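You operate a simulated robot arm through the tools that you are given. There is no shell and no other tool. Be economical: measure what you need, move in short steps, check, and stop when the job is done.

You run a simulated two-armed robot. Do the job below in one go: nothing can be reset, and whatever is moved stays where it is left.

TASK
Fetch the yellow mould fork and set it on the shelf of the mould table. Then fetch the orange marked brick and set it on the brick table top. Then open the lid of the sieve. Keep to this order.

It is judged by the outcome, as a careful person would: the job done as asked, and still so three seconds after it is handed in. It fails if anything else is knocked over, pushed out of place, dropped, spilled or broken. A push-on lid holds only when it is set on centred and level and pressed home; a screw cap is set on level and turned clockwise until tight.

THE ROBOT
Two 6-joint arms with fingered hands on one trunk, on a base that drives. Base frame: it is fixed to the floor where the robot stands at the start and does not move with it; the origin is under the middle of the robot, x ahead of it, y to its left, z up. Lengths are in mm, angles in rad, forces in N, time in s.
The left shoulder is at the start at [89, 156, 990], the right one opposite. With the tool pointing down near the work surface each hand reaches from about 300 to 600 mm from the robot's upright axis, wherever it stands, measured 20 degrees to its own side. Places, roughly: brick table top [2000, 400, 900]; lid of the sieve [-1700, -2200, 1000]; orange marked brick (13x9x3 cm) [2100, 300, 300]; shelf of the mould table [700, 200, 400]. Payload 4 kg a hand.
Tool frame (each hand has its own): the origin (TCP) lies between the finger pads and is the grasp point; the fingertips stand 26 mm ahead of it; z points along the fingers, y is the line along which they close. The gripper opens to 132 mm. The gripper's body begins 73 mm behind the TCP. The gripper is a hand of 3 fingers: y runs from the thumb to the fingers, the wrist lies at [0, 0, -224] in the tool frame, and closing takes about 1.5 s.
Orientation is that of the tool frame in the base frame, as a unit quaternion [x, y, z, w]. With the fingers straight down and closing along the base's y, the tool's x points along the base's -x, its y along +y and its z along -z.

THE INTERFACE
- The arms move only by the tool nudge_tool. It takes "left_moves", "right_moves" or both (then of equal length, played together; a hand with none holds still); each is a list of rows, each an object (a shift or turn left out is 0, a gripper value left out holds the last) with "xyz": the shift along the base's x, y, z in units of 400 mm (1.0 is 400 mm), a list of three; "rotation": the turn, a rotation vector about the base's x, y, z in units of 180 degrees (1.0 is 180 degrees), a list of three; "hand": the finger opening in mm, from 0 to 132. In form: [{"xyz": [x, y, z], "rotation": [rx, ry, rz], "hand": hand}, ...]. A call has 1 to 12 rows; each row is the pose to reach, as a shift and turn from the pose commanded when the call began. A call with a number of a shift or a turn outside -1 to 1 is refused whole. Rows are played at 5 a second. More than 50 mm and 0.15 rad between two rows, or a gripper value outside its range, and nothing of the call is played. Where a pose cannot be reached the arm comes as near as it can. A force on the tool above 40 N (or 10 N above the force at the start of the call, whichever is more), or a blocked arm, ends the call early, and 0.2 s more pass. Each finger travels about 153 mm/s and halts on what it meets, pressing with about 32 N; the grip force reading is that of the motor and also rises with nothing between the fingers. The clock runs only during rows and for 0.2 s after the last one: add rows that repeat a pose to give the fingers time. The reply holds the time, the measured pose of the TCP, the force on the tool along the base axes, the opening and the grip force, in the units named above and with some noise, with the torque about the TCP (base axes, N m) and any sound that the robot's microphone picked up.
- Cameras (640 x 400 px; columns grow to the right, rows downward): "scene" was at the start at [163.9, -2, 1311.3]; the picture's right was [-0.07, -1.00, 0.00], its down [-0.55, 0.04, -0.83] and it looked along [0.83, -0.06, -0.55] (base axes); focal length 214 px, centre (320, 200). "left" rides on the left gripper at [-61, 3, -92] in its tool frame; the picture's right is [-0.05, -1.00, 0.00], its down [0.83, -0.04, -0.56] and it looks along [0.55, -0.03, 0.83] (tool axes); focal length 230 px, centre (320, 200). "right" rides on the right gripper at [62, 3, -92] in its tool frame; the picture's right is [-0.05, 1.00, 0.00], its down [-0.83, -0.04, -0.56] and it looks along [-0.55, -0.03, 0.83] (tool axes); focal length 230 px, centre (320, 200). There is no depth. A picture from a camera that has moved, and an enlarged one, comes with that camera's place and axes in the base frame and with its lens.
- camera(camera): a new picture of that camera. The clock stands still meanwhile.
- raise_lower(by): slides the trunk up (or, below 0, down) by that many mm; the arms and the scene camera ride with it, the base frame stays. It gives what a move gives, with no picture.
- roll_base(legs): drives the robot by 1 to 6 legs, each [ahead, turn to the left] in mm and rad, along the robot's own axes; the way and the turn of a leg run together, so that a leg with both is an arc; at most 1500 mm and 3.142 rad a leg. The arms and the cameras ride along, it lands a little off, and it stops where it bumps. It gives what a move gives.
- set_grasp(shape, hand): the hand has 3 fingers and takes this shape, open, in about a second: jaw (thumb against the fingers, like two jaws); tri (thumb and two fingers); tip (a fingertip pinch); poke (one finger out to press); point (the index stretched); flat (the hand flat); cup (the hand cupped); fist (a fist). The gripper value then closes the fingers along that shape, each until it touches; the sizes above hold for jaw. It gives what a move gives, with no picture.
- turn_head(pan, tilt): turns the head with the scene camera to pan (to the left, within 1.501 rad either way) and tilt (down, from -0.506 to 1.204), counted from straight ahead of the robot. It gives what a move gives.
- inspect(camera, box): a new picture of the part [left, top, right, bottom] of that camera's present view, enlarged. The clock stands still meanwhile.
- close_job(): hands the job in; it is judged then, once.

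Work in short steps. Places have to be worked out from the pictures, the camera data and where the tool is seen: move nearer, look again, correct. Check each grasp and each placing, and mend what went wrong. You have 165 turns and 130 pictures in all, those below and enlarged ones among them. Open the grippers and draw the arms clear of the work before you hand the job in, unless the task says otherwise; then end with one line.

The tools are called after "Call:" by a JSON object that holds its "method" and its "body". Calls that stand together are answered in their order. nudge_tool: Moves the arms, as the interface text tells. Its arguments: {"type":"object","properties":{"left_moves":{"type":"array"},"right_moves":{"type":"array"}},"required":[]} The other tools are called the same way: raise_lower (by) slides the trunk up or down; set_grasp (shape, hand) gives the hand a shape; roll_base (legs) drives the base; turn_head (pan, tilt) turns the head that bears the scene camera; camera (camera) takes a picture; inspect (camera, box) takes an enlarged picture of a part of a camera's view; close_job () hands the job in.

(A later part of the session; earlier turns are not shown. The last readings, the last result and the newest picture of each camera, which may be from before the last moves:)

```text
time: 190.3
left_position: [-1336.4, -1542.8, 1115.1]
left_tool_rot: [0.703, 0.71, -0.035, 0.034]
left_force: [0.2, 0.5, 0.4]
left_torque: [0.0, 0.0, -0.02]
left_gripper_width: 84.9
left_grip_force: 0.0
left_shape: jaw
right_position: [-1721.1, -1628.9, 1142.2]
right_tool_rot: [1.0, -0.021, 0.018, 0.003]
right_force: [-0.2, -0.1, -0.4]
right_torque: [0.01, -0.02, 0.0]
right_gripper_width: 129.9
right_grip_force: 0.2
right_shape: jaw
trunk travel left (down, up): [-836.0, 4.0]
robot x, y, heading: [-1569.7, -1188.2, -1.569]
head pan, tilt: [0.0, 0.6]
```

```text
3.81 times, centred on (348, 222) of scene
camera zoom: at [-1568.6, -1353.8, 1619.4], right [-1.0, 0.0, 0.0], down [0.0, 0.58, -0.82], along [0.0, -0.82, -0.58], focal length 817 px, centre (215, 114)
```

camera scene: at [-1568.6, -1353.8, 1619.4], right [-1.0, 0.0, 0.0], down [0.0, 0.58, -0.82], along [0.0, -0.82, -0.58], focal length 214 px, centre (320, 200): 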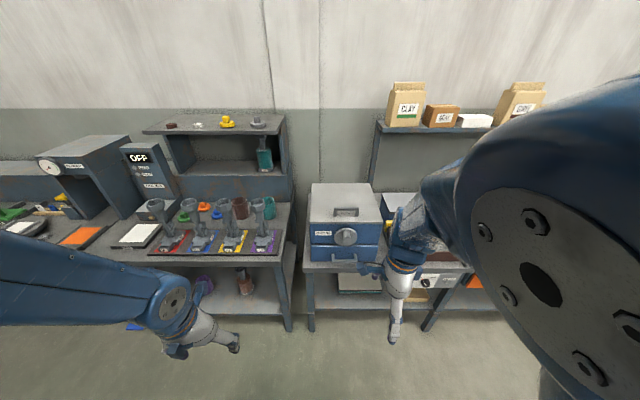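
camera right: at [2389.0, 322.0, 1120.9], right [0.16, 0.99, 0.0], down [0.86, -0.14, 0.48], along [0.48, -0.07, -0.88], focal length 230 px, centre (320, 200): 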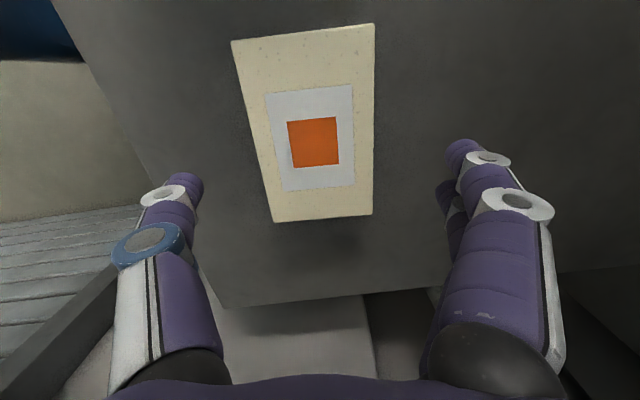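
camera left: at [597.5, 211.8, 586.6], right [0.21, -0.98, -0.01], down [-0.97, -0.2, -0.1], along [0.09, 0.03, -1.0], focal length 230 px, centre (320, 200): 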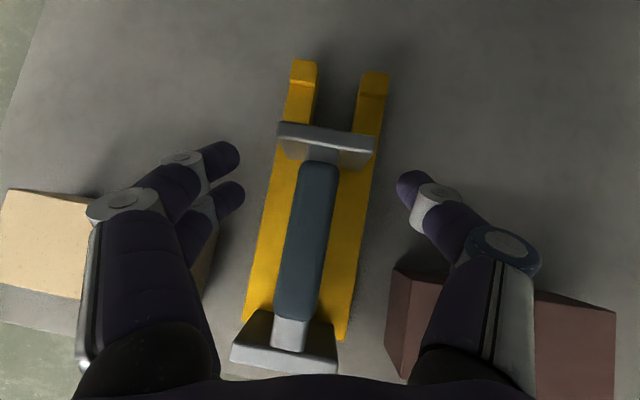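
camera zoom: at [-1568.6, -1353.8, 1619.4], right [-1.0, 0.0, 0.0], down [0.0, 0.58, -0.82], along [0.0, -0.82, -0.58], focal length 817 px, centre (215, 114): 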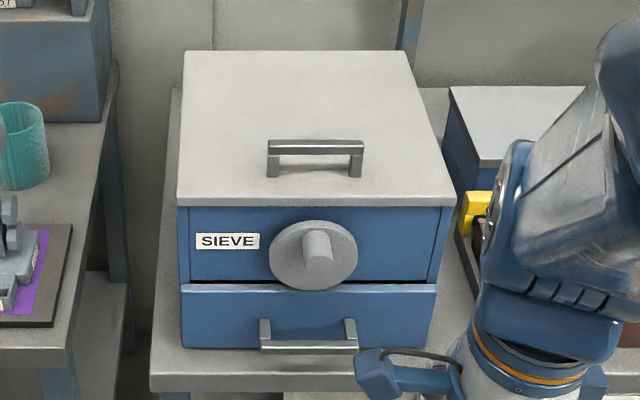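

Handle centre ≈ (−1684, −2100), bar z ≈ 1043. Posts on the neighbouring bench reach ~1090 high, so I first raise the left hand, then check the height before driving in.

Call:
{"method": "nudge_tool", "body": {"left_moves": [{"xyz": [0, -0.03, 0.08]}, {"xyz": [0, -0.06, 0.16]}, {"xyz": [0, -0.09, 0.24]}, {"xyz": [0, -0.13, 0.32]}, {"xyz": [0, -0.17, 0.4]}, {"xyz": [0, -0.2, 0.5]}, {"xyz": [0, -0.2, 0.5]}, {"xyz": [0, -0.2, 0.5]}]}}

Call:
{"method": "roll_base", "body": {"legs": [[0, 0.07]]}}

```text
time: 192.1
left_position: [-1335.2, -1674.7, 1273.0]
left_tool_rot: [0.703, 0.71, -0.026, 0.026]
left_force: [-0.3, -0.2, -0.6]
left_torque: [-0.01, 0.02, 0.0]
left_gripper_width: 84.8
left_grip_force: 0.0
left_shape: jaw
left hand out of reach, approached as far as the arm can: row 1, 2, 3, 4, 5, 6, 7, 8
right_position: [-1721.3, -1612.5, 1148.9]
right_tool_rot: [0.999, -0.026, 0.033, 0.01]
right_force: [-1.3, -0.3, -0.5]
right_torque: [0.01, -0.01, 0.01]
right_gripper_width: 129.9
right_grip_force: 0.1
right_shape: jaw
trunk travel left (down, up): [-836.0, 4.0]
robot x, y, heading: [-1570.0, -1189.2, -1.566]
head pan, tilt: [0.0, 0.6]
```

```text
time: 192.9
left_position: [-1304.5, -1657.7, 1272.6]
left_tool_rot: [0.677, 0.735, -0.024, 0.026]
left_force: [-0.7, 0.1, 0.8]
left_torque: [-0.02, -0.03, 0.01]
left_gripper_width: 84.8
left_grip_force: 0.1
left_shape: jaw
right_position: [-1694.5, -1622.6, 1149.0]
right_tool_rot: [0.999, 0.009, 0.035, 0.009]
right_force: [-0.2, 0.1, 0.6]
right_torque: [-0.01, -0.01, -0.01]
right_gripper_width: 130.0
right_grip_force: 0.0
right_shape: jaw
trunk travel left (down, up): [-836.0, 4.0]
robot x, y, heading: [-1569.2, -1187.1, -1.502]
head pan, tilt: [0.0, 0.6]
```

Call:
{"method": "roll_base", "body": {"legs": [[400, 0]]}}

Call:
{"method": "camera", "body": {"camera": "right"}}

Call:
{"method": "camera", "body": {"camera": "scene"}}

```text
time: 195.4
left_position: [-1273.5, -2029.0, 1250.9]
left_tool_rot: [0.678, 0.735, -0.004, 0.002]
left_force: [1.3, -0.9, -0.4]
left_torque: [0.01, 0.0, 0.02]
left_gripper_width: 84.9
left_grip_force: 0.2
left_shape: jaw
right_position: [-1662.7, -1991.3, 1140.0]
right_tool_rot: [0.999, 0.004, 0.052, -0.012]
right_force: [-1.0, -0.8, 0.3]
right_torque: [-0.02, 0.05, 0.01]
right_gripper_width: 129.8
right_grip_force: 0.1
right_shape: jaw
trunk travel left (down, up): [-836.0, 4.0]
robot x, y, heading: [-1541.5, -1587.2, -1.493]
head pan, tilt: [0.0, 0.6]
```

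```text
54 pictures are left
camera right: at [-1611.2, -1995.6, 1237.5], right [-0.04, -1.0, -0.03], down [-0.88, 0.02, 0.47], along [-0.47, 0.05, -0.88], focal length 230 px, centre (320, 200)
```

right: 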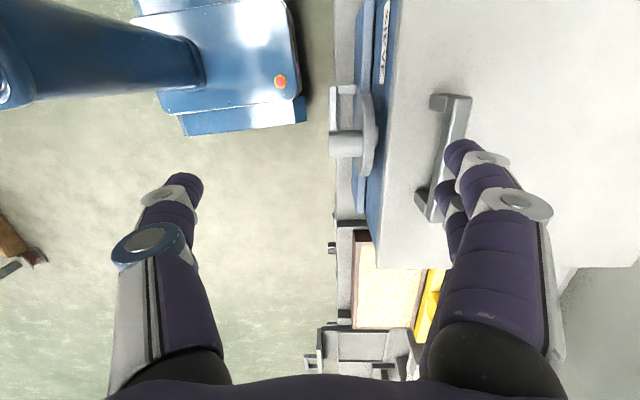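

```text
53 pictures are left
camera scene: at [-1535.5, -1752.7, 1622.5], right [-1.0, 0.02, 0.0], down [0.01, 0.55, -0.83], along [-0.02, -0.83, -0.55], focal length 214 px, centre (320, 200)
```

scene: 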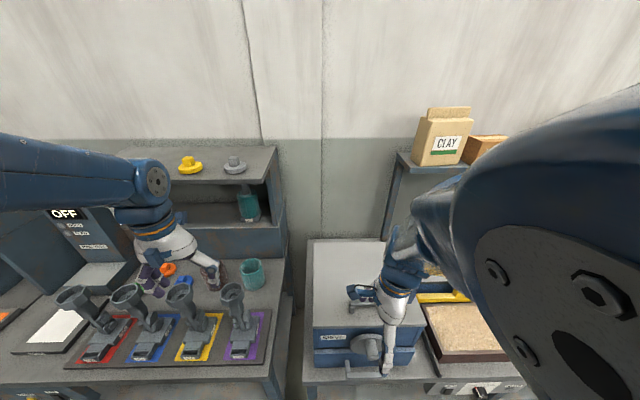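

The bar is at y ≈ −2097, x −1733…−1631. Drive 70 more, then position above it with vertical correction.

Call:
{"method": "roll_base", "body": {"legs": [[70, 0]]}}

```text
time: 196.4
left_position: [-1272.5, -2062.6, 1236.0]
left_tool_rot: [0.678, 0.734, 0.014, -0.016]
left_force: [0.3, 0.7, -0.6]
left_torque: [0.0, -0.01, 0.04]
left_gripper_width: 85.0
left_grip_force: 0.1
left_shape: jaw
right_position: [-1659.6, -2021.7, 1133.8]
right_tool_rot: [0.997, -0.003, 0.067, -0.033]
right_force: [-0.1, -1.0, 0.1]
right_torque: [0.01, -0.01, -0.02]
right_gripper_width: 130.1
right_grip_force: 0.1
right_shape: jaw
trunk travel left (down, up): [-836.0, 4.0]
robot x, y, heading: [-1530.9, -1659.2, -1.503]
head pan, tilt: [0.0, 0.6]
```

Call:
{"method": "nudge_tool", "body": {"right_moves": [{"xyz": [-0.02, -0.06, -0.03], "rotation": [-0.007, 0.014, 0.001]}, {"xyz": [-0.04, -0.13, -0.06], "rotation": [-0.014, 0.028, 0.001]}, {"xyz": [-0.055, -0.19, -0.1], "rotation": [-0.021, 0.0427, 0.002]}, {"xyz": [-0.055, -0.19, -0.1], "rotation": [-0.021, 0.0427, 0.002]}, {"xyz": [-0.055, -0.19, -0.1], "rotation": [-0.021, 0.0427, 0.002]}]}}

Call:
{"method": "camera", "body": {"camera": "right"}}

```text
time: 197.7
left_position: [-1273.2, -2053.7, 1210.1]
left_tool_rot: [0.677, 0.733, 0.043, -0.046]
left_force: [-0.5, -1.0, -0.1]
left_torque: [0.01, 0.02, -0.01]
left_gripper_width: 85.2
left_grip_force: 0.0
left_shape: jaw
right_position: [-1685.6, -2096.9, 1093.6]
right_tool_rot: [1.0, 0.001, -0.002, 0.0]
right_force: [0.0, 0.0, 1.5]
right_torque: [0.0, 0.0, 0.01]
right_gripper_width: 130.1
right_grip_force: 0.3
right_shape: jaw
trunk travel left (down, up): [-836.0, 4.0]
robot x, y, heading: [-1535.8, -1657.6, -1.496]
head pan, tilt: [0.0, 0.6]
```

```text
52 pictures are left
camera right: at [-1624.1, -2099.0, 1184.4], right [-0.05, -1.0, 0.0], down [-0.83, 0.04, 0.56], along [-0.56, 0.03, -0.83], focal length 230 px, centre (320, 200)
```

right: 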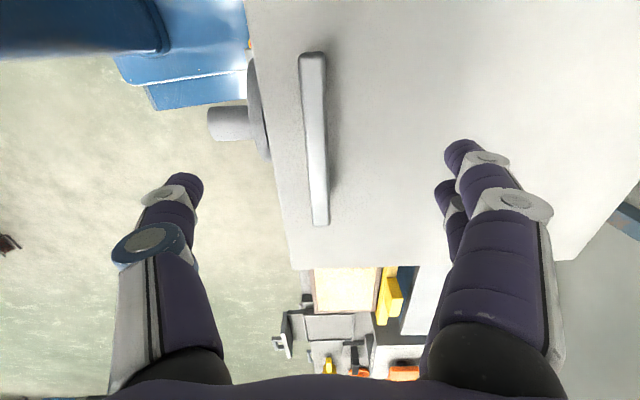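

Bar is centred between the fingers. Lower over it to TCP z ≈ 1040 and raise the left hand again.

Call:
{"method": "nudge_tool", "body": {"right_moves": [{"xyz": [0, 0.005, -0.05]}, {"xyz": [0, 0.01, -0.1]}, {"xyz": [0, 0.01, -0.13]}, {"xyz": [0, 0.01, -0.13]}], "left_moves": [{"xyz": [0, 0.05, 0.05]}, {"xyz": [0, 0.1, 0.1]}, {"xyz": [0, 0.1, 0.15]}, {"xyz": [0, 0.1, 0.15]}]}}

Call:
{"method": "camera", "body": {"camera": "right"}}

```text
time: 198.8
left_position: [-1275.1, -2019.7, 1192.6]
left_tool_rot: [0.676, 0.731, 0.064, -0.069]
left_force: [-0.1, 0.0, 0.0]
left_torque: [0.0, 0.02, 0.0]
left_gripper_width: 84.9
left_grip_force: 0.1
left_shape: jaw
left hand out of reach, approached as far as the arm can: row 1, 2, 3, 4
right_position: [-1691.3, -2075.4, 1052.2]
right_tool_rot: [1.0, 0.0, -0.003, 0.011]
right_force: [-0.7, 0.8, -0.1]
right_torque: [-0.02, -0.01, 0.01]
right_gripper_width: 129.9
right_grip_force: 0.2
right_shape: jaw
trunk travel left (down, up): [-836.0, 4.0]
robot x, y, heading: [-1534.7, -1660.0, -1.5]
head pan, tilt: [0.0, 0.6]
stopped in row 4 (left hand): the arm was blocked; the commanded pose is now the measured one
```

```text
51 pictures are left
camera right: at [-1630.3, -2074.7, 1143.2], right [-0.05, -1.0, 0.02], down [-0.83, 0.06, 0.56], along [-0.56, 0.01, -0.83], focal length 230 px, centre (320, 200)
```

right: 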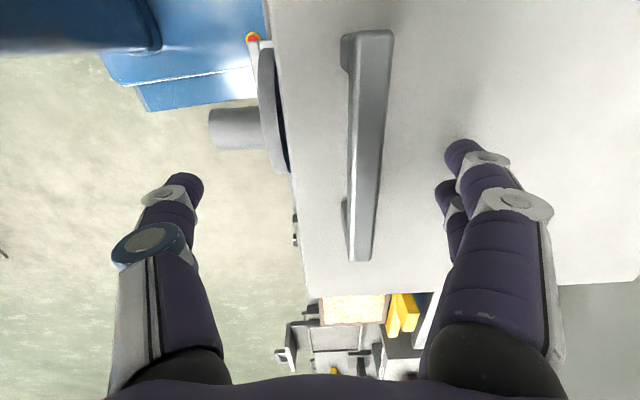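

Left arm is at a limit; leave it. Re-centre the right hand on the bar.

Call:
{"method": "nudge_tool", "body": {"right_moves": [{"xyz": [0.01, -0.03, 0]}, {"xyz": [0.015, -0.05, -0.015]}, {"xyz": [0.015, -0.05, -0.03]}, {"xyz": [0.015, -0.05, -0.03]}]}}

Call:
{"method": "camera", "body": {"camera": "right"}}

Call:
{"method": "camera", "body": {"camera": "left"}}

```text
time: 199.8
left_position: [-1276.7, -2023.1, 1193.5]
left_tool_rot: [0.676, 0.731, 0.064, -0.068]
left_force: [0.2, -0.2, 0.1]
left_torque: [0.01, 0.01, 0.02]
left_gripper_width: 85.0
left_grip_force: 0.0
left_shape: jaw
right_position: [-1685.3, -2095.3, 1038.9]
right_tool_rot: [1.0, 0.0, -0.003, 0.01]
right_force: [0.3, -0.5, 0.8]
right_torque: [-0.02, 0.0, -0.03]
right_gripper_width: 129.9
right_grip_force: 0.0
right_shape: jaw
trunk travel left (down, up): [-836.0, 4.0]
robot x, y, heading: [-1534.1, -1656.7, -1.498]
head pan, tilt: [0.0, 0.6]
```

```text
50 pictures are left
camera right: at [-1623.6, -2096.6, 1130.1], right [-0.05, -1.0, 0.02], down [-0.83, 0.06, 0.56], along [-0.56, 0.01, -0.83], focal length 230 px, centre (320, 200)
```

right: 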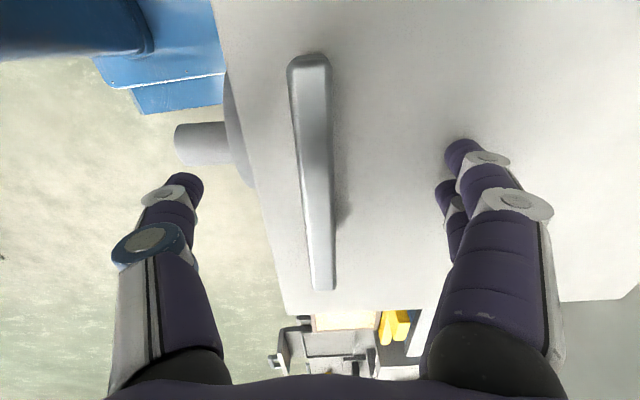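

```text
49 pictures are left
camera left: at [-1266.4, -2099.8, 1272.9], right [-0.99, -0.13, -0.01], down [-0.1, 0.71, 0.7], along [-0.08, 0.69, -0.71], focal length 230 px, centre (320, 200)
```

left: 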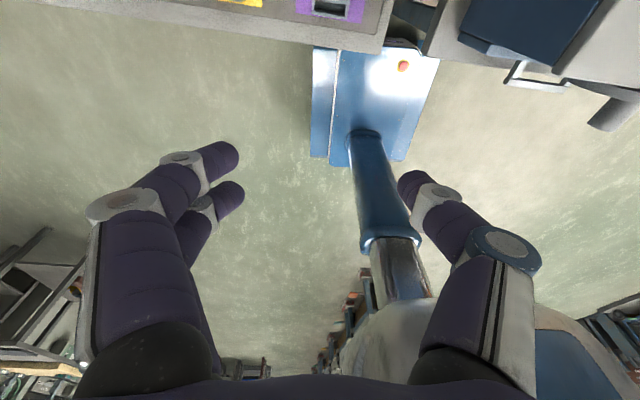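

Bar is well centred. Close on it.

Call:
{"method": "nudge_tool", "body": {"right_moves": [{"hand": 100}, {"hand": 70}, {"hand": 40}, {"hand": 20}, {"hand": 5}, {"hand": 0}, {"hand": 0}, {"hand": 0}]}}

Call:
{"method": "camera", "body": {"camera": "right"}}

```text
time: 201.7
left_position: [-1275.4, -2020.4, 1193.7]
left_tool_rot: [0.676, 0.731, 0.062, -0.068]
left_force: [-0.1, -0.1, 0.1]
left_torque: [0.03, -0.04, 0.0]
left_gripper_width: 84.6
left_grip_force: 0.1
left_shape: jaw
right_position: [-1686.6, -2093.6, 1039.3]
right_tool_rot: [1.0, 0.0, -0.004, 0.011]
right_force: [0.8, 6.6, -3.5]
right_torque: [-0.03, 0.03, 0.0]
right_gripper_width: 0.0
right_grip_force: 32.5
right_shape: jaw
trunk travel left (down, up): [-836.0, 4.0]
robot x, y, heading: [-1533.8, -1660.6, -1.495]
head pan, tilt: [0.0, 0.6]
```

```text
48 pictures are left
camera right: at [-1623.8, -2094.5, 1130.5], right [-0.05, -1.0, 0.02], down [-0.83, 0.06, 0.56], along [-0.56, 0.01, -0.83], focal length 230 px, centre (320, 200)
```

right: 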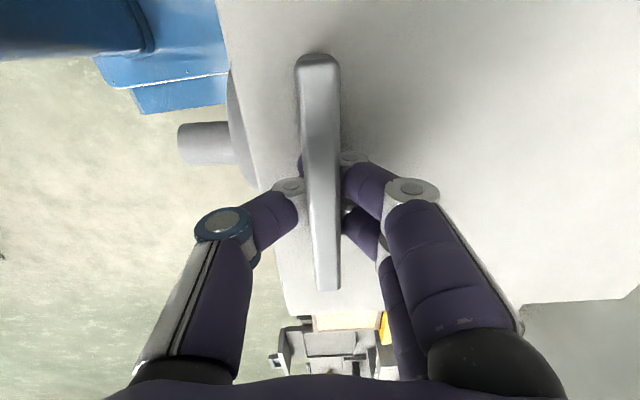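

Fingers hook under the bar. Lift along the hinge arc to about 15°.

Call:
{"method": "nudge_tool", "body": {"right_moves": [{"xyz": [0, -0.005, 0.03]}, {"xyz": [0, -0.0125, 0.0625]}, {"xyz": [0, -0.02, 0.092]}, {"xyz": [0, -0.03, 0.1225]}, {"xyz": [0, -0.041, 0.152]}, {"xyz": [0, -0.0525, 0.1825]}, {"xyz": [0, -0.0525, 0.1825]}]}}

Call:
{"method": "camera", "body": {"camera": "scene"}}

Call:
{"method": "camera", "body": {"camera": "right"}}

```text
time: 203.2
left_position: [-1276.6, -2021.9, 1192.7]
left_tool_rot: [0.676, 0.731, 0.062, -0.068]
left_force: [-0.1, 0.4, -0.3]
left_torque: [0.02, 0.03, 0.02]
left_gripper_width: 85.1
left_grip_force: 0.0
left_shape: jaw
right_position: [-1684.6, -2115.1, 1112.3]
right_tool_rot: [1.0, 0.0, -0.003, 0.011]
right_force: [-1.5, 2.9, -3.0]
right_torque: [0.05, 0.0, -0.04]
right_gripper_width: 0.0
right_grip_force: 31.7
right_shape: jaw
trunk travel left (down, up): [-836.0, 4.0]
robot x, y, heading: [-1531.0, -1658.1, -1.496]
head pan, tilt: [0.0, 0.6]
```

```text
47 pictures are left
camera scene: at [-1522.8, -1824.4, 1619.1], right [-1.0, -0.07, 0.0], down [-0.04, 0.58, -0.81], along [0.06, -0.81, -0.58], focal length 214 px, centre (320, 200)
```

scene: 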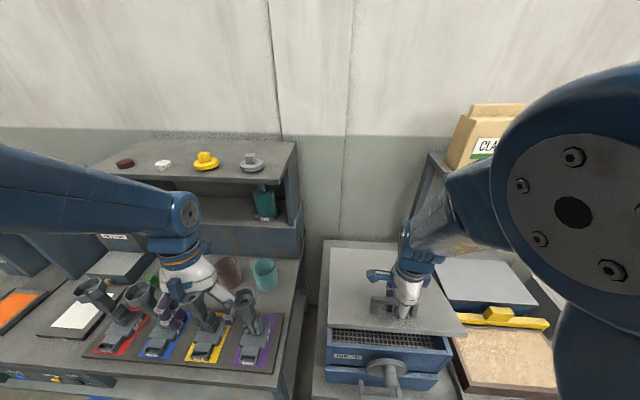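

```text
46 pictures are left
camera right: at [-1623.5, -2114.8, 1203.1], right [-0.05, -1.0, 0.02], down [-0.83, 0.06, 0.56], along [-0.56, 0.01, -0.83], focal length 230 px, centre (320, 200)
```

right: 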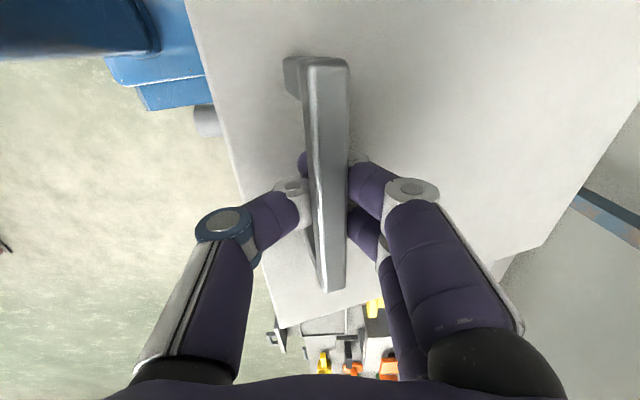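

The lid opens smoothly about its rear hinge. Continue the arc to about 45°.

Call:
{"method": "nudge_tool", "body": {"right_moves": [{"xyz": [0, -0.014, 0.03]}, {"xyz": [0, -0.03, 0.0575]}, {"xyz": [0, -0.046, 0.085]}, {"xyz": [0, -0.0625, 0.111]}, {"xyz": [0, -0.081, 0.137]}, {"xyz": [0, -0.1, 0.1625]}, {"xyz": [0, -0.121, 0.187]}, {"xyz": [0, -0.1425, 0.21]}, {"xyz": [0, -0.1875, 0.254]}, {"xyz": [0, -0.2375, 0.294]}, {"xyz": [0, -0.2375, 0.294]}]}}

Call:
{"method": "camera", "body": {"camera": "scene"}}

Call:
{"method": "camera", "body": {"camera": "right"}}

```text
time: 205.7
left_position: [-1276.2, -2024.1, 1192.7]
left_tool_rot: [0.676, 0.731, 0.065, -0.068]
left_force: [-0.5, 0.4, 0.3]
left_torque: [-0.02, 0.0, -0.01]
left_gripper_width: 85.0
left_grip_force: 0.1
left_shape: jaw
right_position: [-1682.7, -2213.7, 1229.2]
right_tool_rot: [1.0, 0.001, -0.001, 0.01]
right_force: [-3.6, -3.9, -10.3]
right_torque: [0.16, -0.03, -0.03]
right_gripper_width: 0.0
right_grip_force: 32.0
right_shape: jaw
trunk travel left (down, up): [-836.0, 4.0]
robot x, y, heading: [-1530.3, -1657.5, -1.501]
head pan, tilt: [0.0, 0.6]
```

```text
45 pictures are left
camera scene: at [-1523.6, -1828.1, 1618.7], right [-1.0, -0.07, 0.0], down [-0.04, 0.58, -0.81], along [0.06, -0.81, -0.58], focal length 214 px, centre (320, 200)
```

scene: 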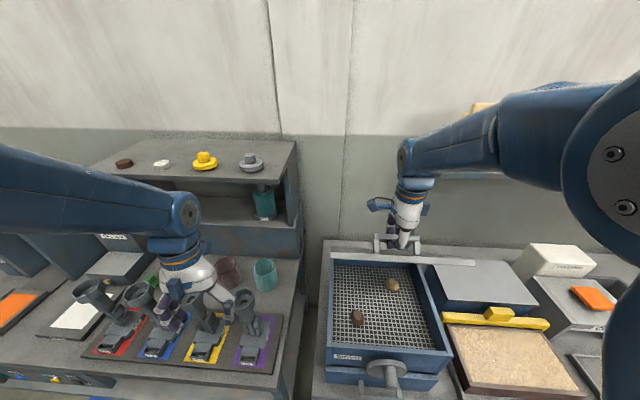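

```text
44 pictures are left
camera right: at [-1620.6, -2213.1, 1320.0], right [-0.05, -1.0, 0.02], down [-0.83, 0.05, 0.56], along [-0.56, 0.01, -0.83], focal length 230 px, centre (320, 200)
```

right: 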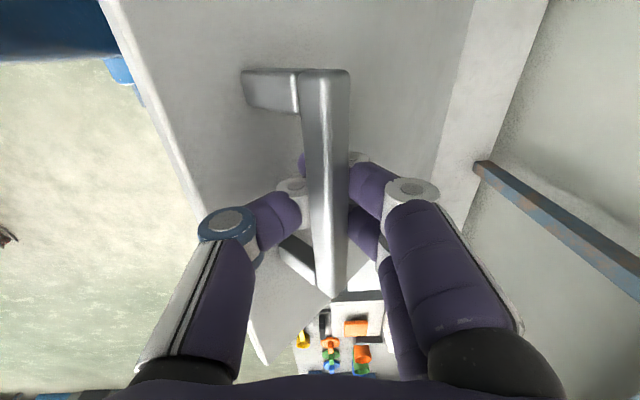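

Lid ≈ 50°. Continue towards 72°.

Call:
{"method": "nudge_tool", "body": {"right_moves": [{"xyz": [0, -0.05, 0.035]}, {"xyz": [0, -0.08, 0.05]}, {"xyz": [0, -0.11, 0.065]}, {"xyz": [0, -0.14, 0.08]}, {"xyz": [0, -0.1675, 0.091]}, {"xyz": [0, -0.2, 0.101]}, {"xyz": [0, -0.2275, 0.111]}, {"xyz": [0, -0.26, 0.119]}, {"xyz": [0, -0.29, 0.126]}, {"xyz": [0, -0.29, 0.126]}]}}

Call:
{"method": "camera", "body": {"camera": "scene"}}

Call:
{"method": "camera", "body": {"camera": "right"}}

```text
time: 207.3
left_position: [-1278.5, -2003.1, 1172.4]
left_tool_rot: [0.673, 0.728, 0.09, -0.096]
left_force: [0.1, -0.3, -1.3]
left_torque: [0.05, -0.01, 0.0]
left_gripper_width: 84.6
left_grip_force: 0.1
left_shape: jaw
right_position: [-1683.6, -2288.6, 1270.3]
right_tool_rot: [1.0, 0.001, -0.002, 0.008]
right_force: [0.3, -12.1, -45.9]
right_torque: [0.49, -0.01, 0.04]
right_gripper_width: 0.0
right_grip_force: 32.6
right_shape: jaw
trunk travel left (down, up): [-836.0, 4.0]
robot x, y, heading: [-1534.3, -1660.1, -1.495]
head pan, tilt: [0.0, 0.6]
stopped in row 8 (right hand): the arm was blocked; the commanded pose is now the measured one
```

```text
43 pictures are left
camera scene: at [-1521.9, -1841.5, 1616.2], right [-1.0, -0.07, 0.0], down [-0.04, 0.59, -0.81], along [0.06, -0.81, -0.59], focal length 214 px, centre (320, 200)
```

scene: 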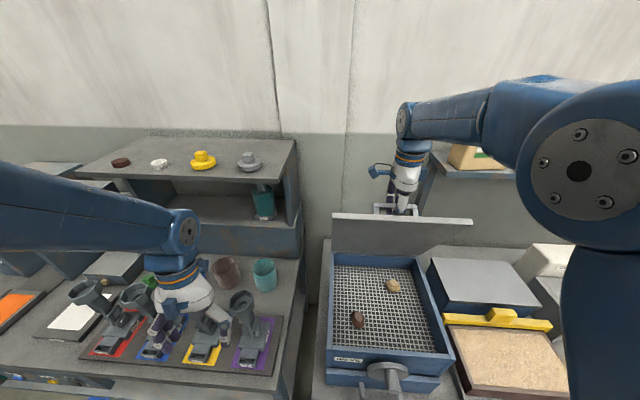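

```text
42 pictures are left
camera right: at [-1621.8, -2289.5, 1361.8], right [-0.05, -1.0, 0.02], down [-0.83, 0.05, 0.56], along [-0.56, 0.02, -0.83], focal length 230 px, centre (320, 200)
```

right: 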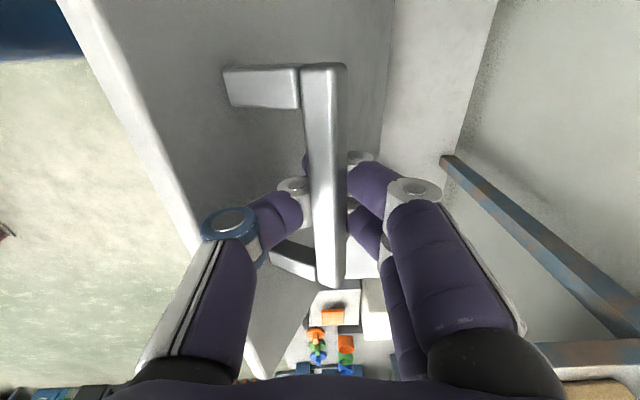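

Lid ≈ 65°; I was pulling a few mm outside the true arc (fitted hinge ≈ (−2367, 1000), R 275). Continue on the corrected arc.

Call:
{"method": "nudge_tool", "body": {"right_moves": [{"xyz": [0, 0.0, -0.013]}, {"xyz": [0, -0.017, -0.009]}, {"xyz": [0, -0.033, -0.005]}, {"xyz": [0, -0.055, -0.001]}, {"xyz": [0, -0.077, 0.002]}, {"xyz": [0, -0.1, 0.006]}, {"xyz": [0, -0.124, 0.009]}, {"xyz": [0, -0.124, 0.009]}]}}

Call:
{"method": "camera", "body": {"camera": "right"}}

```text
time: 207.6
left_position: [-1279.4, -1975.8, 1157.1]
left_tool_rot: [0.67, 0.723, 0.115, -0.122]
left_force: [0.0, 0.1, 0.6]
left_torque: [-0.02, -0.01, 0.01]
left_gripper_width: 85.1
left_grip_force: 0.1
left_shape: jaw
right_position: [-1683.9, -2271.2, 1268.4]
right_tool_rot: [1.0, -0.002, -0.002, 0.009]
right_force: [6.6, -25.3, -74.6]
right_torque: [0.97, 0.01, 0.15]
right_gripper_width: 0.2
right_grip_force: 31.8
right_shape: jaw
trunk travel left (down, up): [-836.0, 4.0]
robot x, y, heading: [-1533.2, -1657.2, -1.499]
head pan, tilt: [0.0, 0.6]
stopped in row 1 (right hand): the arm was blocked; the commanded pose is now the measured one
```

```text
41 pictures are left
camera right: at [-1622.2, -2272.6, 1360.2], right [-0.05, -1.0, 0.02], down [-0.83, 0.05, 0.56], along [-0.56, 0.02, -0.83], focal length 230 px, centre (320, 200)
```

right: 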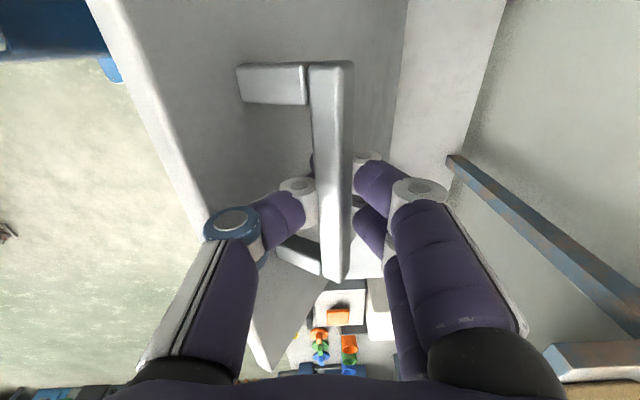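

Force is too high (pulling outward). Relieve by lowering the trunk 12 mm.

Call:
{"method": "raise_lower", "body": {"by": -12}}

```text
time: 208.2
left_position: [-1278.8, -1970.9, 1148.3]
left_tool_rot: [0.67, 0.724, 0.113, -0.12]
left_force: [0.2, -0.1, 0.9]
left_torque: [0.0, 0.0, 0.03]
left_gripper_width: 84.8
left_grip_force: 0.0
left_shape: jaw
right_position: [-1683.0, -2267.4, 1266.5]
right_tool_rot: [1.0, -0.001, -0.001, 0.015]
right_force: [9.8, -17.8, -52.2]
right_torque: [0.56, 0.02, 0.21]
right_gripper_width: 0.0
right_grip_force: 31.9
right_shape: jaw
trunk travel left (down, up): [-824.0, 16.0]
robot x, y, heading: [-1535.9, -1657.6, -1.497]
head pan, tilt: [0.0, 0.6]
```

Call:
{"method": "raise_lower", "body": {"by": -14}}

```text
time: 208.8
left_position: [-1280.3, -1964.7, 1136.0]
left_tool_rot: [0.67, 0.725, 0.108, -0.117]
left_force: [-0.6, -0.5, 0.2]
left_torque: [0.01, -0.02, 0.01]
left_gripper_width: 85.2
left_grip_force: 0.1
left_shape: jaw
right_position: [-1684.3, -2260.8, 1262.0]
right_tool_rot: [1.0, -0.001, 0.0, 0.022]
right_force: [6.7, -4.9, -19.1]
right_torque: [0.35, 0.03, 0.15]
right_gripper_width: 0.0
right_grip_force: 32.5
right_shape: jaw
trunk travel left (down, up): [-810.0, 30.0]
robot x, y, heading: [-1535.3, -1659.5, -1.499]
head pan, tilt: [0.0, 0.6]
```

Relieved. Now advance the base gently 30 mm (hand rides along the near-flat part of the arc).

Call:
{"method": "roll_base", "body": {"legs": [[30, 0]]}}

```text
time: 209.7
left_position: [-1279.1, -1988.7, 1139.0]
left_tool_rot: [0.67, 0.725, 0.106, -0.116]
left_force: [-0.1, -0.4, 0.2]
left_torque: [0.0, 0.04, 0.03]
left_gripper_width: 85.0
left_grip_force: 0.0
left_shape: jaw
right_position: [-1682.7, -2283.4, 1262.9]
right_tool_rot: [1.0, -0.001, 0.0, 0.025]
right_force: [0.1, 1.3, -5.1]
right_torque: [0.06, 0.02, 0.02]
right_gripper_width: 0.0
right_grip_force: 32.2
right_shape: jaw
trunk travel left (down, up): [-810.0, 30.0]
robot x, y, heading: [-1534.8, -1687.4, -1.497]
head pan, tilt: [0.0, 0.6]
```

Low force now, lid ≈ 64°. Try a small arm push further back.

Call:
{"method": "nudge_tool", "body": {"right_moves": [{"xyz": [0, -0.02, 0.004]}, {"xyz": [0, -0.04, 0.007]}, {"xyz": [0, -0.06, 0.01]}, {"xyz": [0, -0.08, 0.013]}, {"xyz": [0, -0.1, 0.015]}, {"xyz": [0, -0.1, 0.015]}]}}

```text
time: 209.9
left_position: [-1283.0, -1938.0, 1112.4]
left_tool_rot: [0.661, 0.714, 0.155, -0.168]
left_force: [-0.3, -0.7, -0.6]
left_torque: [0.03, -0.01, 0.02]
left_gripper_width: 85.1
left_grip_force: 0.2
left_shape: jaw
right_position: [-1684.8, -2256.7, 1260.8]
right_tool_rot: [1.0, -0.003, -0.001, 0.021]
right_force: [5.7, -24.1, -61.9]
right_torque: [0.83, 0.0, 0.17]
right_gripper_width: 0.0
right_grip_force: 32.1
right_shape: jaw
trunk travel left (down, up): [-810.0, 30.0]
robot x, y, heading: [-1533.3, -1688.0, -1.501]
head pan, tilt: [0.0, 0.6]
stopped in row 1 (right hand): the force on the tool passed its limit at 63 N (the readings are from after the stop); the commanded pose is now the measured one
```

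Nudging makes the torso rear back. Relieve force via trunk, then look at the state.

Call:
{"method": "raise_lower", "body": {"by": -20}}

Call:
{"method": "camera", "body": {"camera": "scene"}}

```text
time: 210.6
left_position: [-1282.8, -1929.3, 1097.3]
left_tool_rot: [0.662, 0.716, 0.151, -0.163]
left_force: [0.2, -0.1, -0.2]
left_torque: [-0.05, 0.01, 0.03]
left_gripper_width: 85.0
left_grip_force: 0.0
left_shape: jaw
right_position: [-1684.0, -2245.5, 1253.4]
right_tool_rot: [1.0, -0.001, 0.0, 0.031]
right_force: [7.9, -10.5, -26.2]
right_torque: [0.31, 0.03, 0.13]
right_gripper_width: 0.1
right_grip_force: 31.9
right_shape: jaw
trunk travel left (down, up): [-790.0, 50.0]
robot x, y, heading: [-1536.7, -1687.3, -1.499]
head pan, tilt: [0.0, 0.6]
```

```text
40 pictures are left
camera scene: at [-1518.2, -1864.2, 1572.3], right [-1.0, -0.07, 0.0], down [-0.04, 0.58, -0.81], along [0.06, -0.81, -0.59], focal length 214 px, centre (320, 200)
```

scene: 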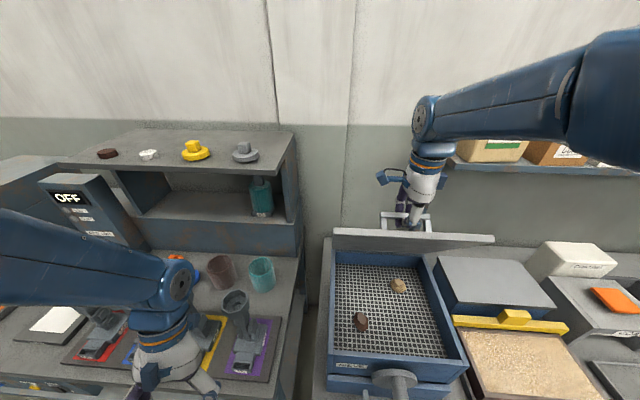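

Relieve a little more, then loosen the fingers slightly to see whether the lid stays by itself (bar still caged).

Call:
{"method": "raise_lower", "body": {"by": -10}}

Call:
{"method": "nudge_tool", "body": {"right_moves": [{"hand": 10}, {"hand": 20}, {"hand": 25}, {"hand": 25}]}}

Call:
{"method": "camera", "body": {"camera": "right"}}

```text
time: 211.2
left_position: [-1282.3, -1924.7, 1088.6]
left_tool_rot: [0.663, 0.716, 0.148, -0.16]
left_force: [0.2, -0.4, -0.2]
left_torque: [0.02, -0.02, 0.0]
left_gripper_width: 85.3
left_grip_force: 0.1
left_shape: jaw
right_position: [-1684.2, -2239.4, 1248.0]
right_tool_rot: [0.999, -0.002, 0.001, 0.035]
right_force: [5.1, 2.2, -1.3]
right_torque: [0.05, 0.03, 0.1]
right_gripper_width: 0.1
right_grip_force: 31.8
right_shape: jaw
trunk travel left (down, up): [-780.0, 60.0]
robot x, y, heading: [-1530.4, -1683.3, -1.497]
head pan, tilt: [0.0, 0.6]
```

```text
time: 212.2
left_position: [-1284.0, -1923.6, 1088.5]
left_tool_rot: [0.664, 0.715, 0.15, -0.16]
left_force: [-0.6, -0.2, -0.6]
left_torque: [-0.01, 0.03, 0.0]
left_gripper_width: 85.1
left_grip_force: 0.0
left_shape: jaw
right_position: [-1686.9, -2237.7, 1246.2]
right_tool_rot: [0.999, -0.002, 0.002, 0.034]
right_force: [-0.6, 2.2, -1.7]
right_torque: [-0.03, -0.02, 0.04]
right_gripper_width: 25.3
right_grip_force: 0.0
right_shape: jaw
trunk travel left (down, up): [-780.0, 60.0]
robot x, y, heading: [-1529.1, -1687.4, -1.496]
head pan, tilt: [0.0, 0.6]
```

```text
39 pictures are left
camera right: at [-1625.5, -2234.3, 1337.7], right [-0.06, -1.0, 0.07], down [-0.83, 0.08, 0.55], along [-0.55, -0.03, -0.83], focal length 230 px, centre (320, 200)
```

right: 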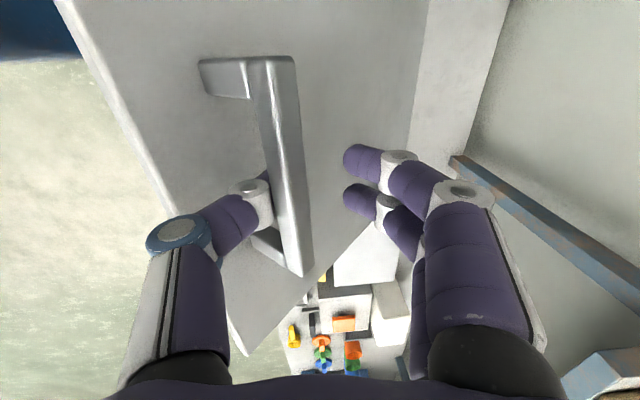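

The lid leans back on my thumb, so it must go past upright. I'll keep holding it with the right thumb and bring the left hand (pointing forward) under the lid to push it over. First swing the left hand to a forward-pitched pose at x ≈ −1360, clear of the posts.

Call:
{"method": "nudge_tool", "body": {"left_moves": [{"xyz": [-0.03, -0.068, 0.02], "rotation": [-0.0434, -0.0016, -0.0023], "hand": 60}, {"xyz": [-0.06, -0.136, 0.05], "rotation": [-0.0869, -0.0031, -0.0047], "hand": 40}, {"xyz": [-0.09, -0.203, 0.08], "rotation": [-0.1303, -0.0047, -0.007], "hand": 20}, {"xyz": [-0.11, -0.271, 0.1], "rotation": [-0.1738, -0.0062, -0.0093], "hand": 0}, {"xyz": [-0.13, -0.339, 0.12], "rotation": [-0.2172, -0.0078, -0.0117], "hand": 0}, {"xyz": [-0.15, -0.407, 0.13], "rotation": [-0.2607, -0.0093, -0.014], "hand": 0}, {"xyz": [-0.17, -0.474, 0.14], "rotation": [-0.3041, -0.0109, -0.0163], "hand": 0}, {"xyz": [-0.18, -0.542, 0.15], "rotation": [-0.3476, -0.0124, -0.0187], "hand": 0}, {"xyz": [-0.19, -0.61, 0.155], "rotation": [-0.391, -0.014, -0.021], "hand": 0}]}}

Call:
{"method": "camera", "body": {"camera": "scene"}}

```text
time: 214.2
left_position: [-1326.3, -2195.5, 1141.7]
left_tool_rot: [0.631, 0.659, -0.312, 0.265]
left_force: [-0.7, 0.2, -0.3]
left_torque: [0.0, 0.04, -0.02]
left_gripper_width: 0.0
left_grip_force: 32.2
left_shape: jaw
left hand out of reach, approached as far as the arm can: row 1, 2, 3, 4, 5, 6, 7, 8, 9
right_position: [-1686.0, -2236.9, 1246.1]
right_tool_rot: [0.999, -0.003, 0.002, 0.034]
right_force: [-0.4, 3.0, -1.2]
right_torque: [0.0, 0.01, 0.01]
right_gripper_width: 25.9
right_grip_force: 0.1
right_shape: jaw
trunk travel left (down, up): [-780.0, 60.0]
robot x, y, heading: [-1532.9, -1689.1, -1.5]
head pan, tilt: [0.0, 0.6]
```

```text
38 pictures are left
camera scene: at [-1544.2, -1850.5, 1560.3], right [-0.98, 0.21, 0.01], down [0.12, 0.59, -0.79], along [-0.17, -0.78, -0.61], focal length 214 px, centre (320, 200)
```

scene: 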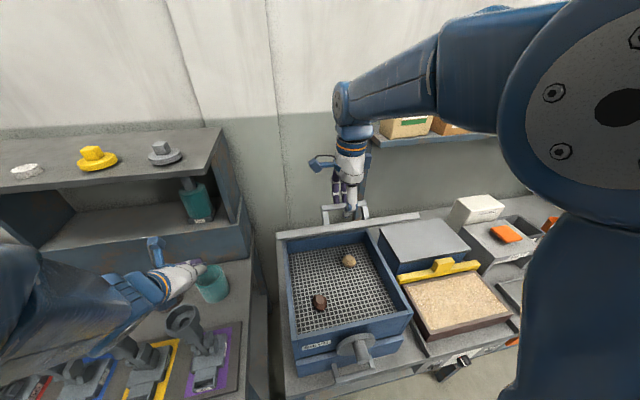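

The right hand held steady. Now turn the left hand horizontal, pointing to the right‑front, just outside the lid's left edge.

Call:
{"method": "nudge_tool", "body": {"left_moves": [{"xyz": [-0.048, 0.014, 0.02], "rotation": [-0.029, 0.007, -0.026]}, {"xyz": [-0.096, 0.028, 0.04], "rotation": [-0.058, 0.014, -0.051]}, {"xyz": [-0.144, 0.041, 0.06], "rotation": [-0.087, 0.021, -0.077]}, {"xyz": [-0.192, 0.055, 0.07], "rotation": [-0.116, 0.029, -0.103]}, {"xyz": [-0.24, 0.069, 0.07], "rotation": [-0.144, 0.036, -0.128]}, {"xyz": [-0.288, 0.083, 0.07], "rotation": [-0.173, 0.043, -0.154]}, {"xyz": [-0.336, 0.096, 0.07], "rotation": [-0.202, 0.05, -0.179]}, {"xyz": [-0.385, 0.11, 0.07], "rotation": [-0.231, 0.057, -0.205]}, {"xyz": [-0.385, 0.11, 0.07], "rotation": [-0.231, 0.057, -0.205]}]}}

Call:
{"method": "camera", "body": {"camera": "scene"}}

Call:
{"method": "camera", "body": {"camera": "left"}}

```text
time: 216.4
left_position: [-1429.0, -2177.0, 1214.7]
left_tool_rot: [-0.559, -0.303, 0.679, -0.366]
left_force: [-0.2, 1.0, 0.2]
left_torque: [0.01, -0.02, 0.02]
left_gripper_width: 0.0
left_grip_force: 32.6
left_shape: jaw
left hand out of reach, approached as far as the arm can: row 1, 2, 3, 4, 5, 6, 7, 8, 9
right_position: [-1687.9, -2213.5, 1255.6]
right_tool_rot: [0.999, -0.003, 0.003, 0.044]
right_force: [-0.8, 2.3, 0.0]
right_torque: [0.08, 0.03, 0.01]
right_gripper_width: 25.8
right_grip_force: 0.0
right_shape: jaw
trunk travel left (down, up): [-780.0, 60.0]
robot x, y, heading: [-1532.9, -1689.1, -1.5]
head pan, tilt: [0.0, 0.6]
stopped in row 9 (left hand): the arm was blocked; the commanded pose is now the measured one
```

```text
37 pictures are left
camera scene: at [-1519.8, -1851.4, 1563.5], right [-1.0, -0.07, 0.0], down [-0.04, 0.58, -0.82], along [0.06, -0.81, -0.58], focal length 214 px, centre (320, 200)
```

scene: 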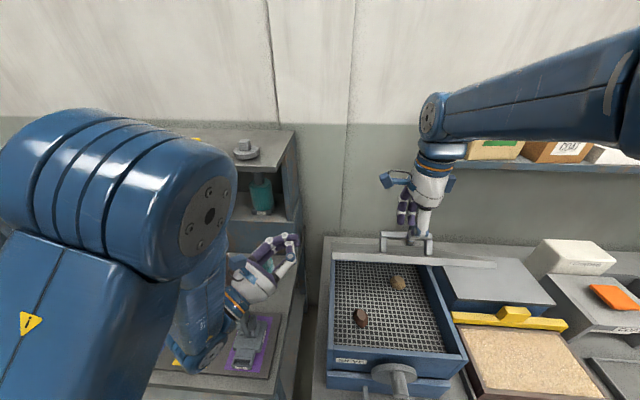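

```text
36 pictures are left
camera left: at [-1369.5, -2094.2, 1256.5], right [-0.83, 0.56, 0.05], down [0.18, 0.35, -0.92], along [-0.53, -0.75, -0.39], focal length 230 px, centre (320, 200)
```

left: 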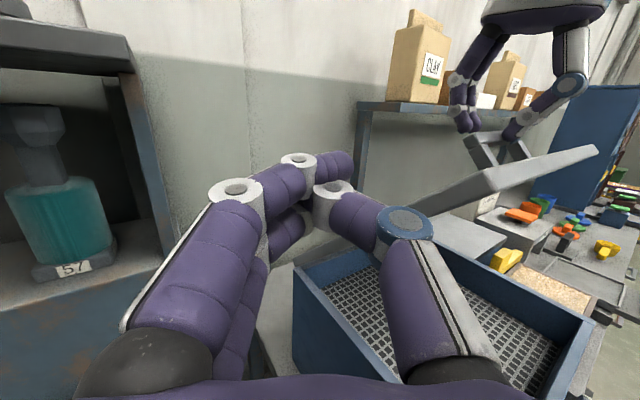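

Good view: left hand is horizontal beside the box, lid held ≈ 50°. I move the left tip under the lid (x −1550, y −2215, z 1130).

Call:
{"method": "nudge_tool", "body": {"left_moves": [{"xyz": [0, 0, -0.08]}, {"xyz": [0, 0, -0.16]}, {"xyz": [-0.05, -0.02, -0.21]}, {"xyz": [-0.11, -0.04, -0.21]}, {"xyz": [-0.17, -0.06, -0.21]}, {"xyz": [-0.23, -0.08, -0.21]}, {"xyz": [-0.3, -0.095, -0.21]}, {"xyz": [-0.3, -0.095, -0.21]}]}}

Call:
{"method": "camera", "body": {"camera": "left"}}

Call:
{"method": "camera", "body": {"camera": "scene"}}

```text
time: 218.2
left_position: [-1447.0, -2221.2, 1100.2]
left_tool_rot: [-0.568, -0.331, 0.66, -0.363]
left_force: [-0.1, -0.2, -0.5]
left_torque: [0.01, 0.01, -0.04]
left_gripper_width: 0.2
left_grip_force: 31.8
left_shape: jaw
left hand out of reach, approached as far as the arm can: row 4, 5, 6, 7, 8
right_position: [-1687.3, -2216.6, 1255.1]
right_tool_rot: [0.999, -0.003, 0.002, 0.044]
right_force: [-0.2, -0.5, -0.4]
right_torque: [-0.02, 0.02, 0.02]
right_gripper_width: 24.8
right_grip_force: 0.0
right_shape: jaw
trunk travel left (down, up): [-780.0, 60.0]
robot x, y, heading: [-1533.8, -1688.1, -1.497]
head pan, tilt: [0.0, 0.6]
```

```text
35 pictures are left
camera left: at [-1393.0, -2137.8, 1149.1], right [-0.85, 0.52, 0.08], down [0.17, 0.41, -0.9], along [-0.5, -0.75, -0.44], focal length 230 px, centre (320, 200)
```

left: 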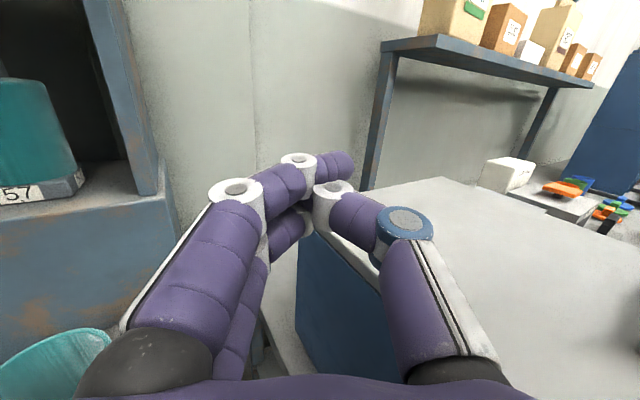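

```text
34 pictures are left
camera scene: at [-1519.8, -1853.4, 1563.2], right [-1.0, -0.07, 0.0], down [-0.04, 0.58, -0.81], along [0.06, -0.81, -0.58], focal length 214 px, centre (320, 200)
```

scene: 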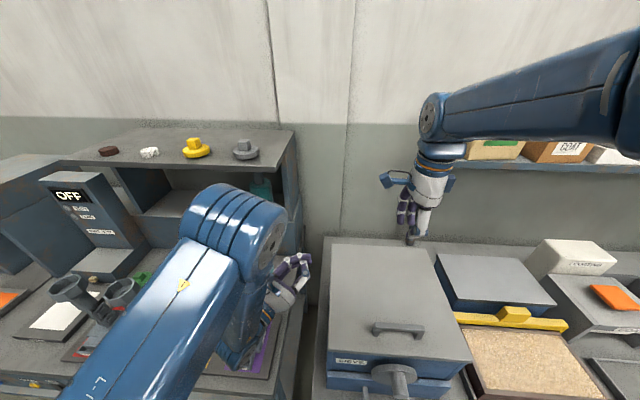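

The lid slipped off and closed; nothing else moved. I need both hands closer together: test how far inward the right hand can go (free air above).

Call:
{"method": "nudge_tool", "body": {"right_moves": [{"xyz": [0.05, 0.08, -0.05], "hand": 60}, {"xyz": [0.1, 0.16, -0.1], "hand": 90}, {"xyz": [0.15, 0.2, -0.15], "hand": 120}, {"xyz": [0.2, 0.2, -0.2], "hand": 130}, {"xyz": [0.25, 0.2, -0.25], "hand": 130}, {"xyz": [0.25, 0.2, -0.25]}]}}

Call:
{"method": "camera", "body": {"camera": "scene"}}

```text
time: 219.6
left_position: [-1447.5, -2221.1, 1099.2]
left_tool_rot: [-0.569, -0.332, 0.659, -0.362]
left_force: [-0.5, 0.5, -0.1]
left_torque: [0.02, 0.02, -0.02]
left_gripper_width: 0.0
left_grip_force: 32.4
left_shape: jaw
right_position: [-1630.5, -2157.2, 1163.2]
right_tool_rot: [0.999, -0.01, 0.039, 0.019]
right_force: [0.4, -0.3, 0.2]
right_torque: [-0.01, -0.01, -0.02]
right_gripper_width: 129.8
right_grip_force: 0.0
right_shape: jaw
right hand out of reach, approached as far as the arm can: row 2, 3, 4, 5, 6
trunk travel left (down, up): [-780.0, 60.0]
robot x, y, heading: [-1535.6, -1687.8, -1.5]
head pan, tilt: [0.0, 0.6]
```

```text
33 pictures are left
camera scene: at [-1498.9, -1846.8, 1556.0], right [-0.95, -0.32, 0.0], down [-0.2, 0.61, -0.76], along [0.25, -0.72, -0.65], focal length 214 px, centre (320, 200)
```

scene: 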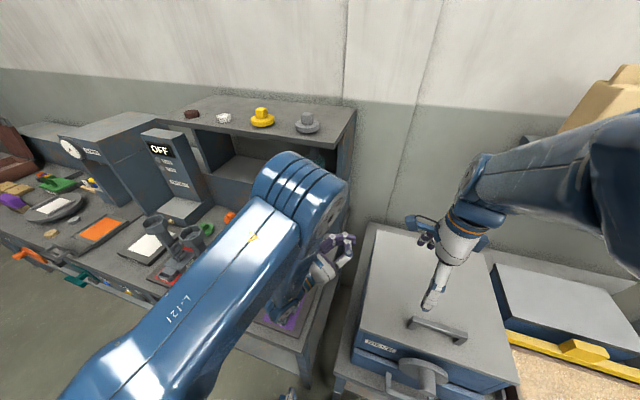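

Both hands limited inward, so: turn the base slightly right, grip the handle at its right part with the right hand, and keep the left hand yawed 60° to reach under the lid's left side. First yaw the left hand and park it, then turn the base −0.08.

Call:
{"method": "nudge_tool", "body": {"left_moves": [{"xyz": [0, 0.04, 0.02], "rotation": [0, 0, -0.04]}, {"xyz": [0, 0.08, 0.02], "rotation": [0, 0, -0.08]}, {"xyz": [0, 0.13, 0.02], "rotation": [0, 0, -0.12]}, {"xyz": [0, 0.18, 0.02], "rotation": [0, 0, -0.161]}, {"xyz": [0, 0.18, 0.02], "rotation": [0, 0, -0.161]}]}}

Call:
{"method": "roll_base", "body": {"legs": [[0, -0.08]]}}

```text
time: 220.8
left_position: [-1466.1, -2141.1, 1105.3]
left_tool_rot: [-0.644, -0.159, 0.727, -0.177]
left_force: [0.3, 0.2, -0.2]
left_torque: [0.01, -0.02, -0.01]
left_gripper_width: 0.0
left_grip_force: 31.8
left_shape: jaw
right_position: [-1630.8, -2154.8, 1162.9]
right_tool_rot: [0.999, -0.01, 0.037, 0.019]
right_force: [-0.1, 0.0, 0.1]
right_torque: [-0.03, -0.04, 0.0]
right_gripper_width: 129.6
right_grip_force: 0.0
right_shape: jaw
trunk travel left (down, up): [-780.0, 60.0]
robot x, y, heading: [-1529.3, -1687.8, -1.498]
head pan, tilt: [0.0, 0.6]
```

```text
time: 221.7
left_position: [-1499.8, -2145.0, 1104.5]
left_tool_rot: [-0.649, -0.134, 0.734, -0.147]
left_force: [-0.1, 0.2, 0.0]
left_torque: [-0.02, 0.02, 0.05]
left_gripper_width: 0.0
left_grip_force: 32.0
left_shape: jaw
right_position: [-1665.2, -2146.6, 1163.1]
right_tool_rot: [0.998, -0.05, 0.035, 0.022]
right_force: [-0.2, 0.3, -0.1]
right_torque: [0.02, 0.02, 0.01]
right_gripper_width: 129.8
right_grip_force: 0.0
right_shape: jaw
trunk travel left (down, up): [-780.0, 60.0]
robot x, y, heading: [-1529.0, -1687.4, -1.582]
head pan, tilt: [0.0, 0.6]
```

Left hand now has good room. Move right hand above the bar's right part and hold the left a bit back.

Call:
{"method": "nudge_tool", "body": {"right_moves": [{"xyz": [-0.03, 0.045, -0.05], "rotation": [0.005, 0.007, 0.011]}, {"xyz": [-0.06, 0.09, -0.1], "rotation": [0.01, 0.015, 0.022]}, {"xyz": [-0.0875, 0.13, -0.16], "rotation": [0.014, 0.022, 0.032]}, {"xyz": [-0.0875, 0.13, -0.16], "rotation": [0.014, 0.022, 0.032]}], "left_moves": [{"xyz": [0.03, 0.02, 0]}, {"xyz": [0.06, 0.04, 0]}, {"xyz": [0.1, 0.05, 0]}, {"xyz": [0.1, 0.05, 0]}]}}

Call:
{"method": "camera", "body": {"camera": "right"}}

```text
time: 222.7
left_position: [-1465.1, -2106.8, 1113.4]
left_tool_rot: [-0.647, -0.126, 0.736, -0.153]
left_force: [-0.4, 0.8, 0.6]
left_torque: [0.02, 0.0, 0.0]
left_gripper_width: 0.2
left_grip_force: 32.1
left_shape: jaw
right_position: [-1699.2, -2076.7, 1094.7]
right_tool_rot: [1.0, -0.005, 0.026, -0.01]
right_force: [-0.3, 0.1, -0.5]
right_torque: [-0.02, 0.03, 0.0]
right_gripper_width: 130.1
right_grip_force: 0.1
right_shape: jaw
right hand out of reach, approached as far as the arm can: row 1, 2, 3, 4
trunk travel left (down, up): [-780.0, 60.0]
robot x, y, heading: [-1528.1, -1687.7, -1.584]
head pan, tilt: [0.0, 0.6]
```

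```text
32 pictures are left
camera right: at [-1644.7, -2080.1, 1189.3], right [-0.06, -1.0, -0.02], down [-0.86, 0.04, 0.51], along [-0.51, 0.05, -0.86], focal length 230 px, centre (320, 200)
```

right: 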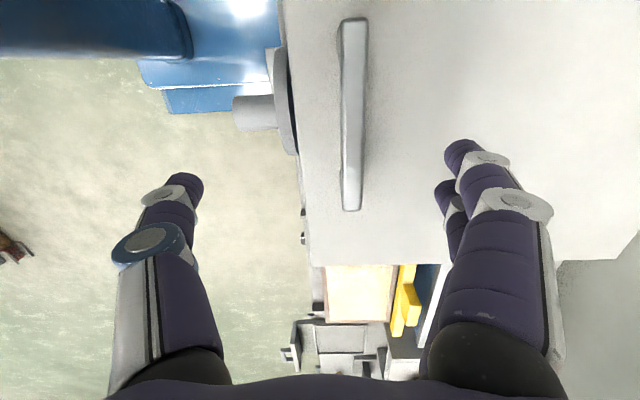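

Bar unchanged at y −2095. Lower onto it and close.

Call:
{"method": "nudge_tool", "body": {"right_moves": [{"xyz": [-0.01, -0.045, 0]}, {"xyz": [-0.01, -0.05, -0.07]}, {"xyz": [-0.01, -0.05, -0.134]}, {"xyz": [-0.01, -0.05, -0.134]}, {"xyz": [-0.01, -0.05, -0.134]}]}}

Call:
{"method": "camera", "body": {"camera": "right"}}

```text
time: 223.9
left_position: [-1463.6, -2107.5, 1114.0]
left_tool_rot: [-0.648, -0.127, 0.735, -0.154]
left_force: [0.0, -0.1, -0.1]
left_torque: [0.01, 0.01, -0.01]
left_gripper_width: 0.0
left_grip_force: 32.4
left_shape: jaw
right_position: [-1709.9, -2101.4, 1048.9]
right_tool_rot: [1.0, -0.002, 0.005, 0.009]
right_force: [-0.1, -0.2, 0.4]
right_torque: [0.02, 0.0, 0.01]
right_gripper_width: 130.2
right_grip_force: 0.0
right_shape: jaw
trunk travel left (down, up): [-780.0, 60.0]
robot x, y, heading: [-1532.9, -1688.7, -1.577]
head pan, tilt: [0.0, 0.6]
```

```text
31 pictures are left
camera right: at [-1648.8, -2101.8, 1141.8], right [-0.06, -1.0, 0.02], down [-0.84, 0.06, 0.55], along [-0.55, 0.02, -0.84], focal length 230 px, centre (320, 200)
```

right: 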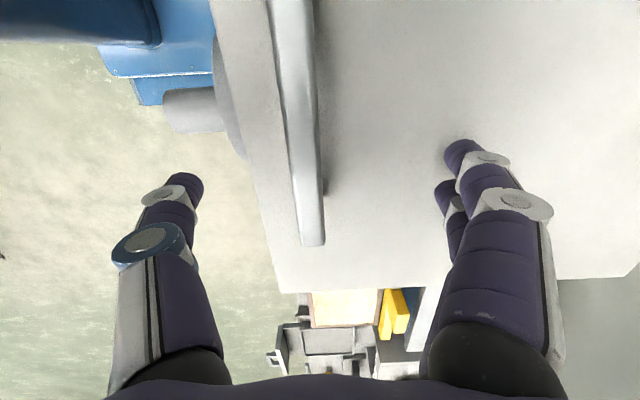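

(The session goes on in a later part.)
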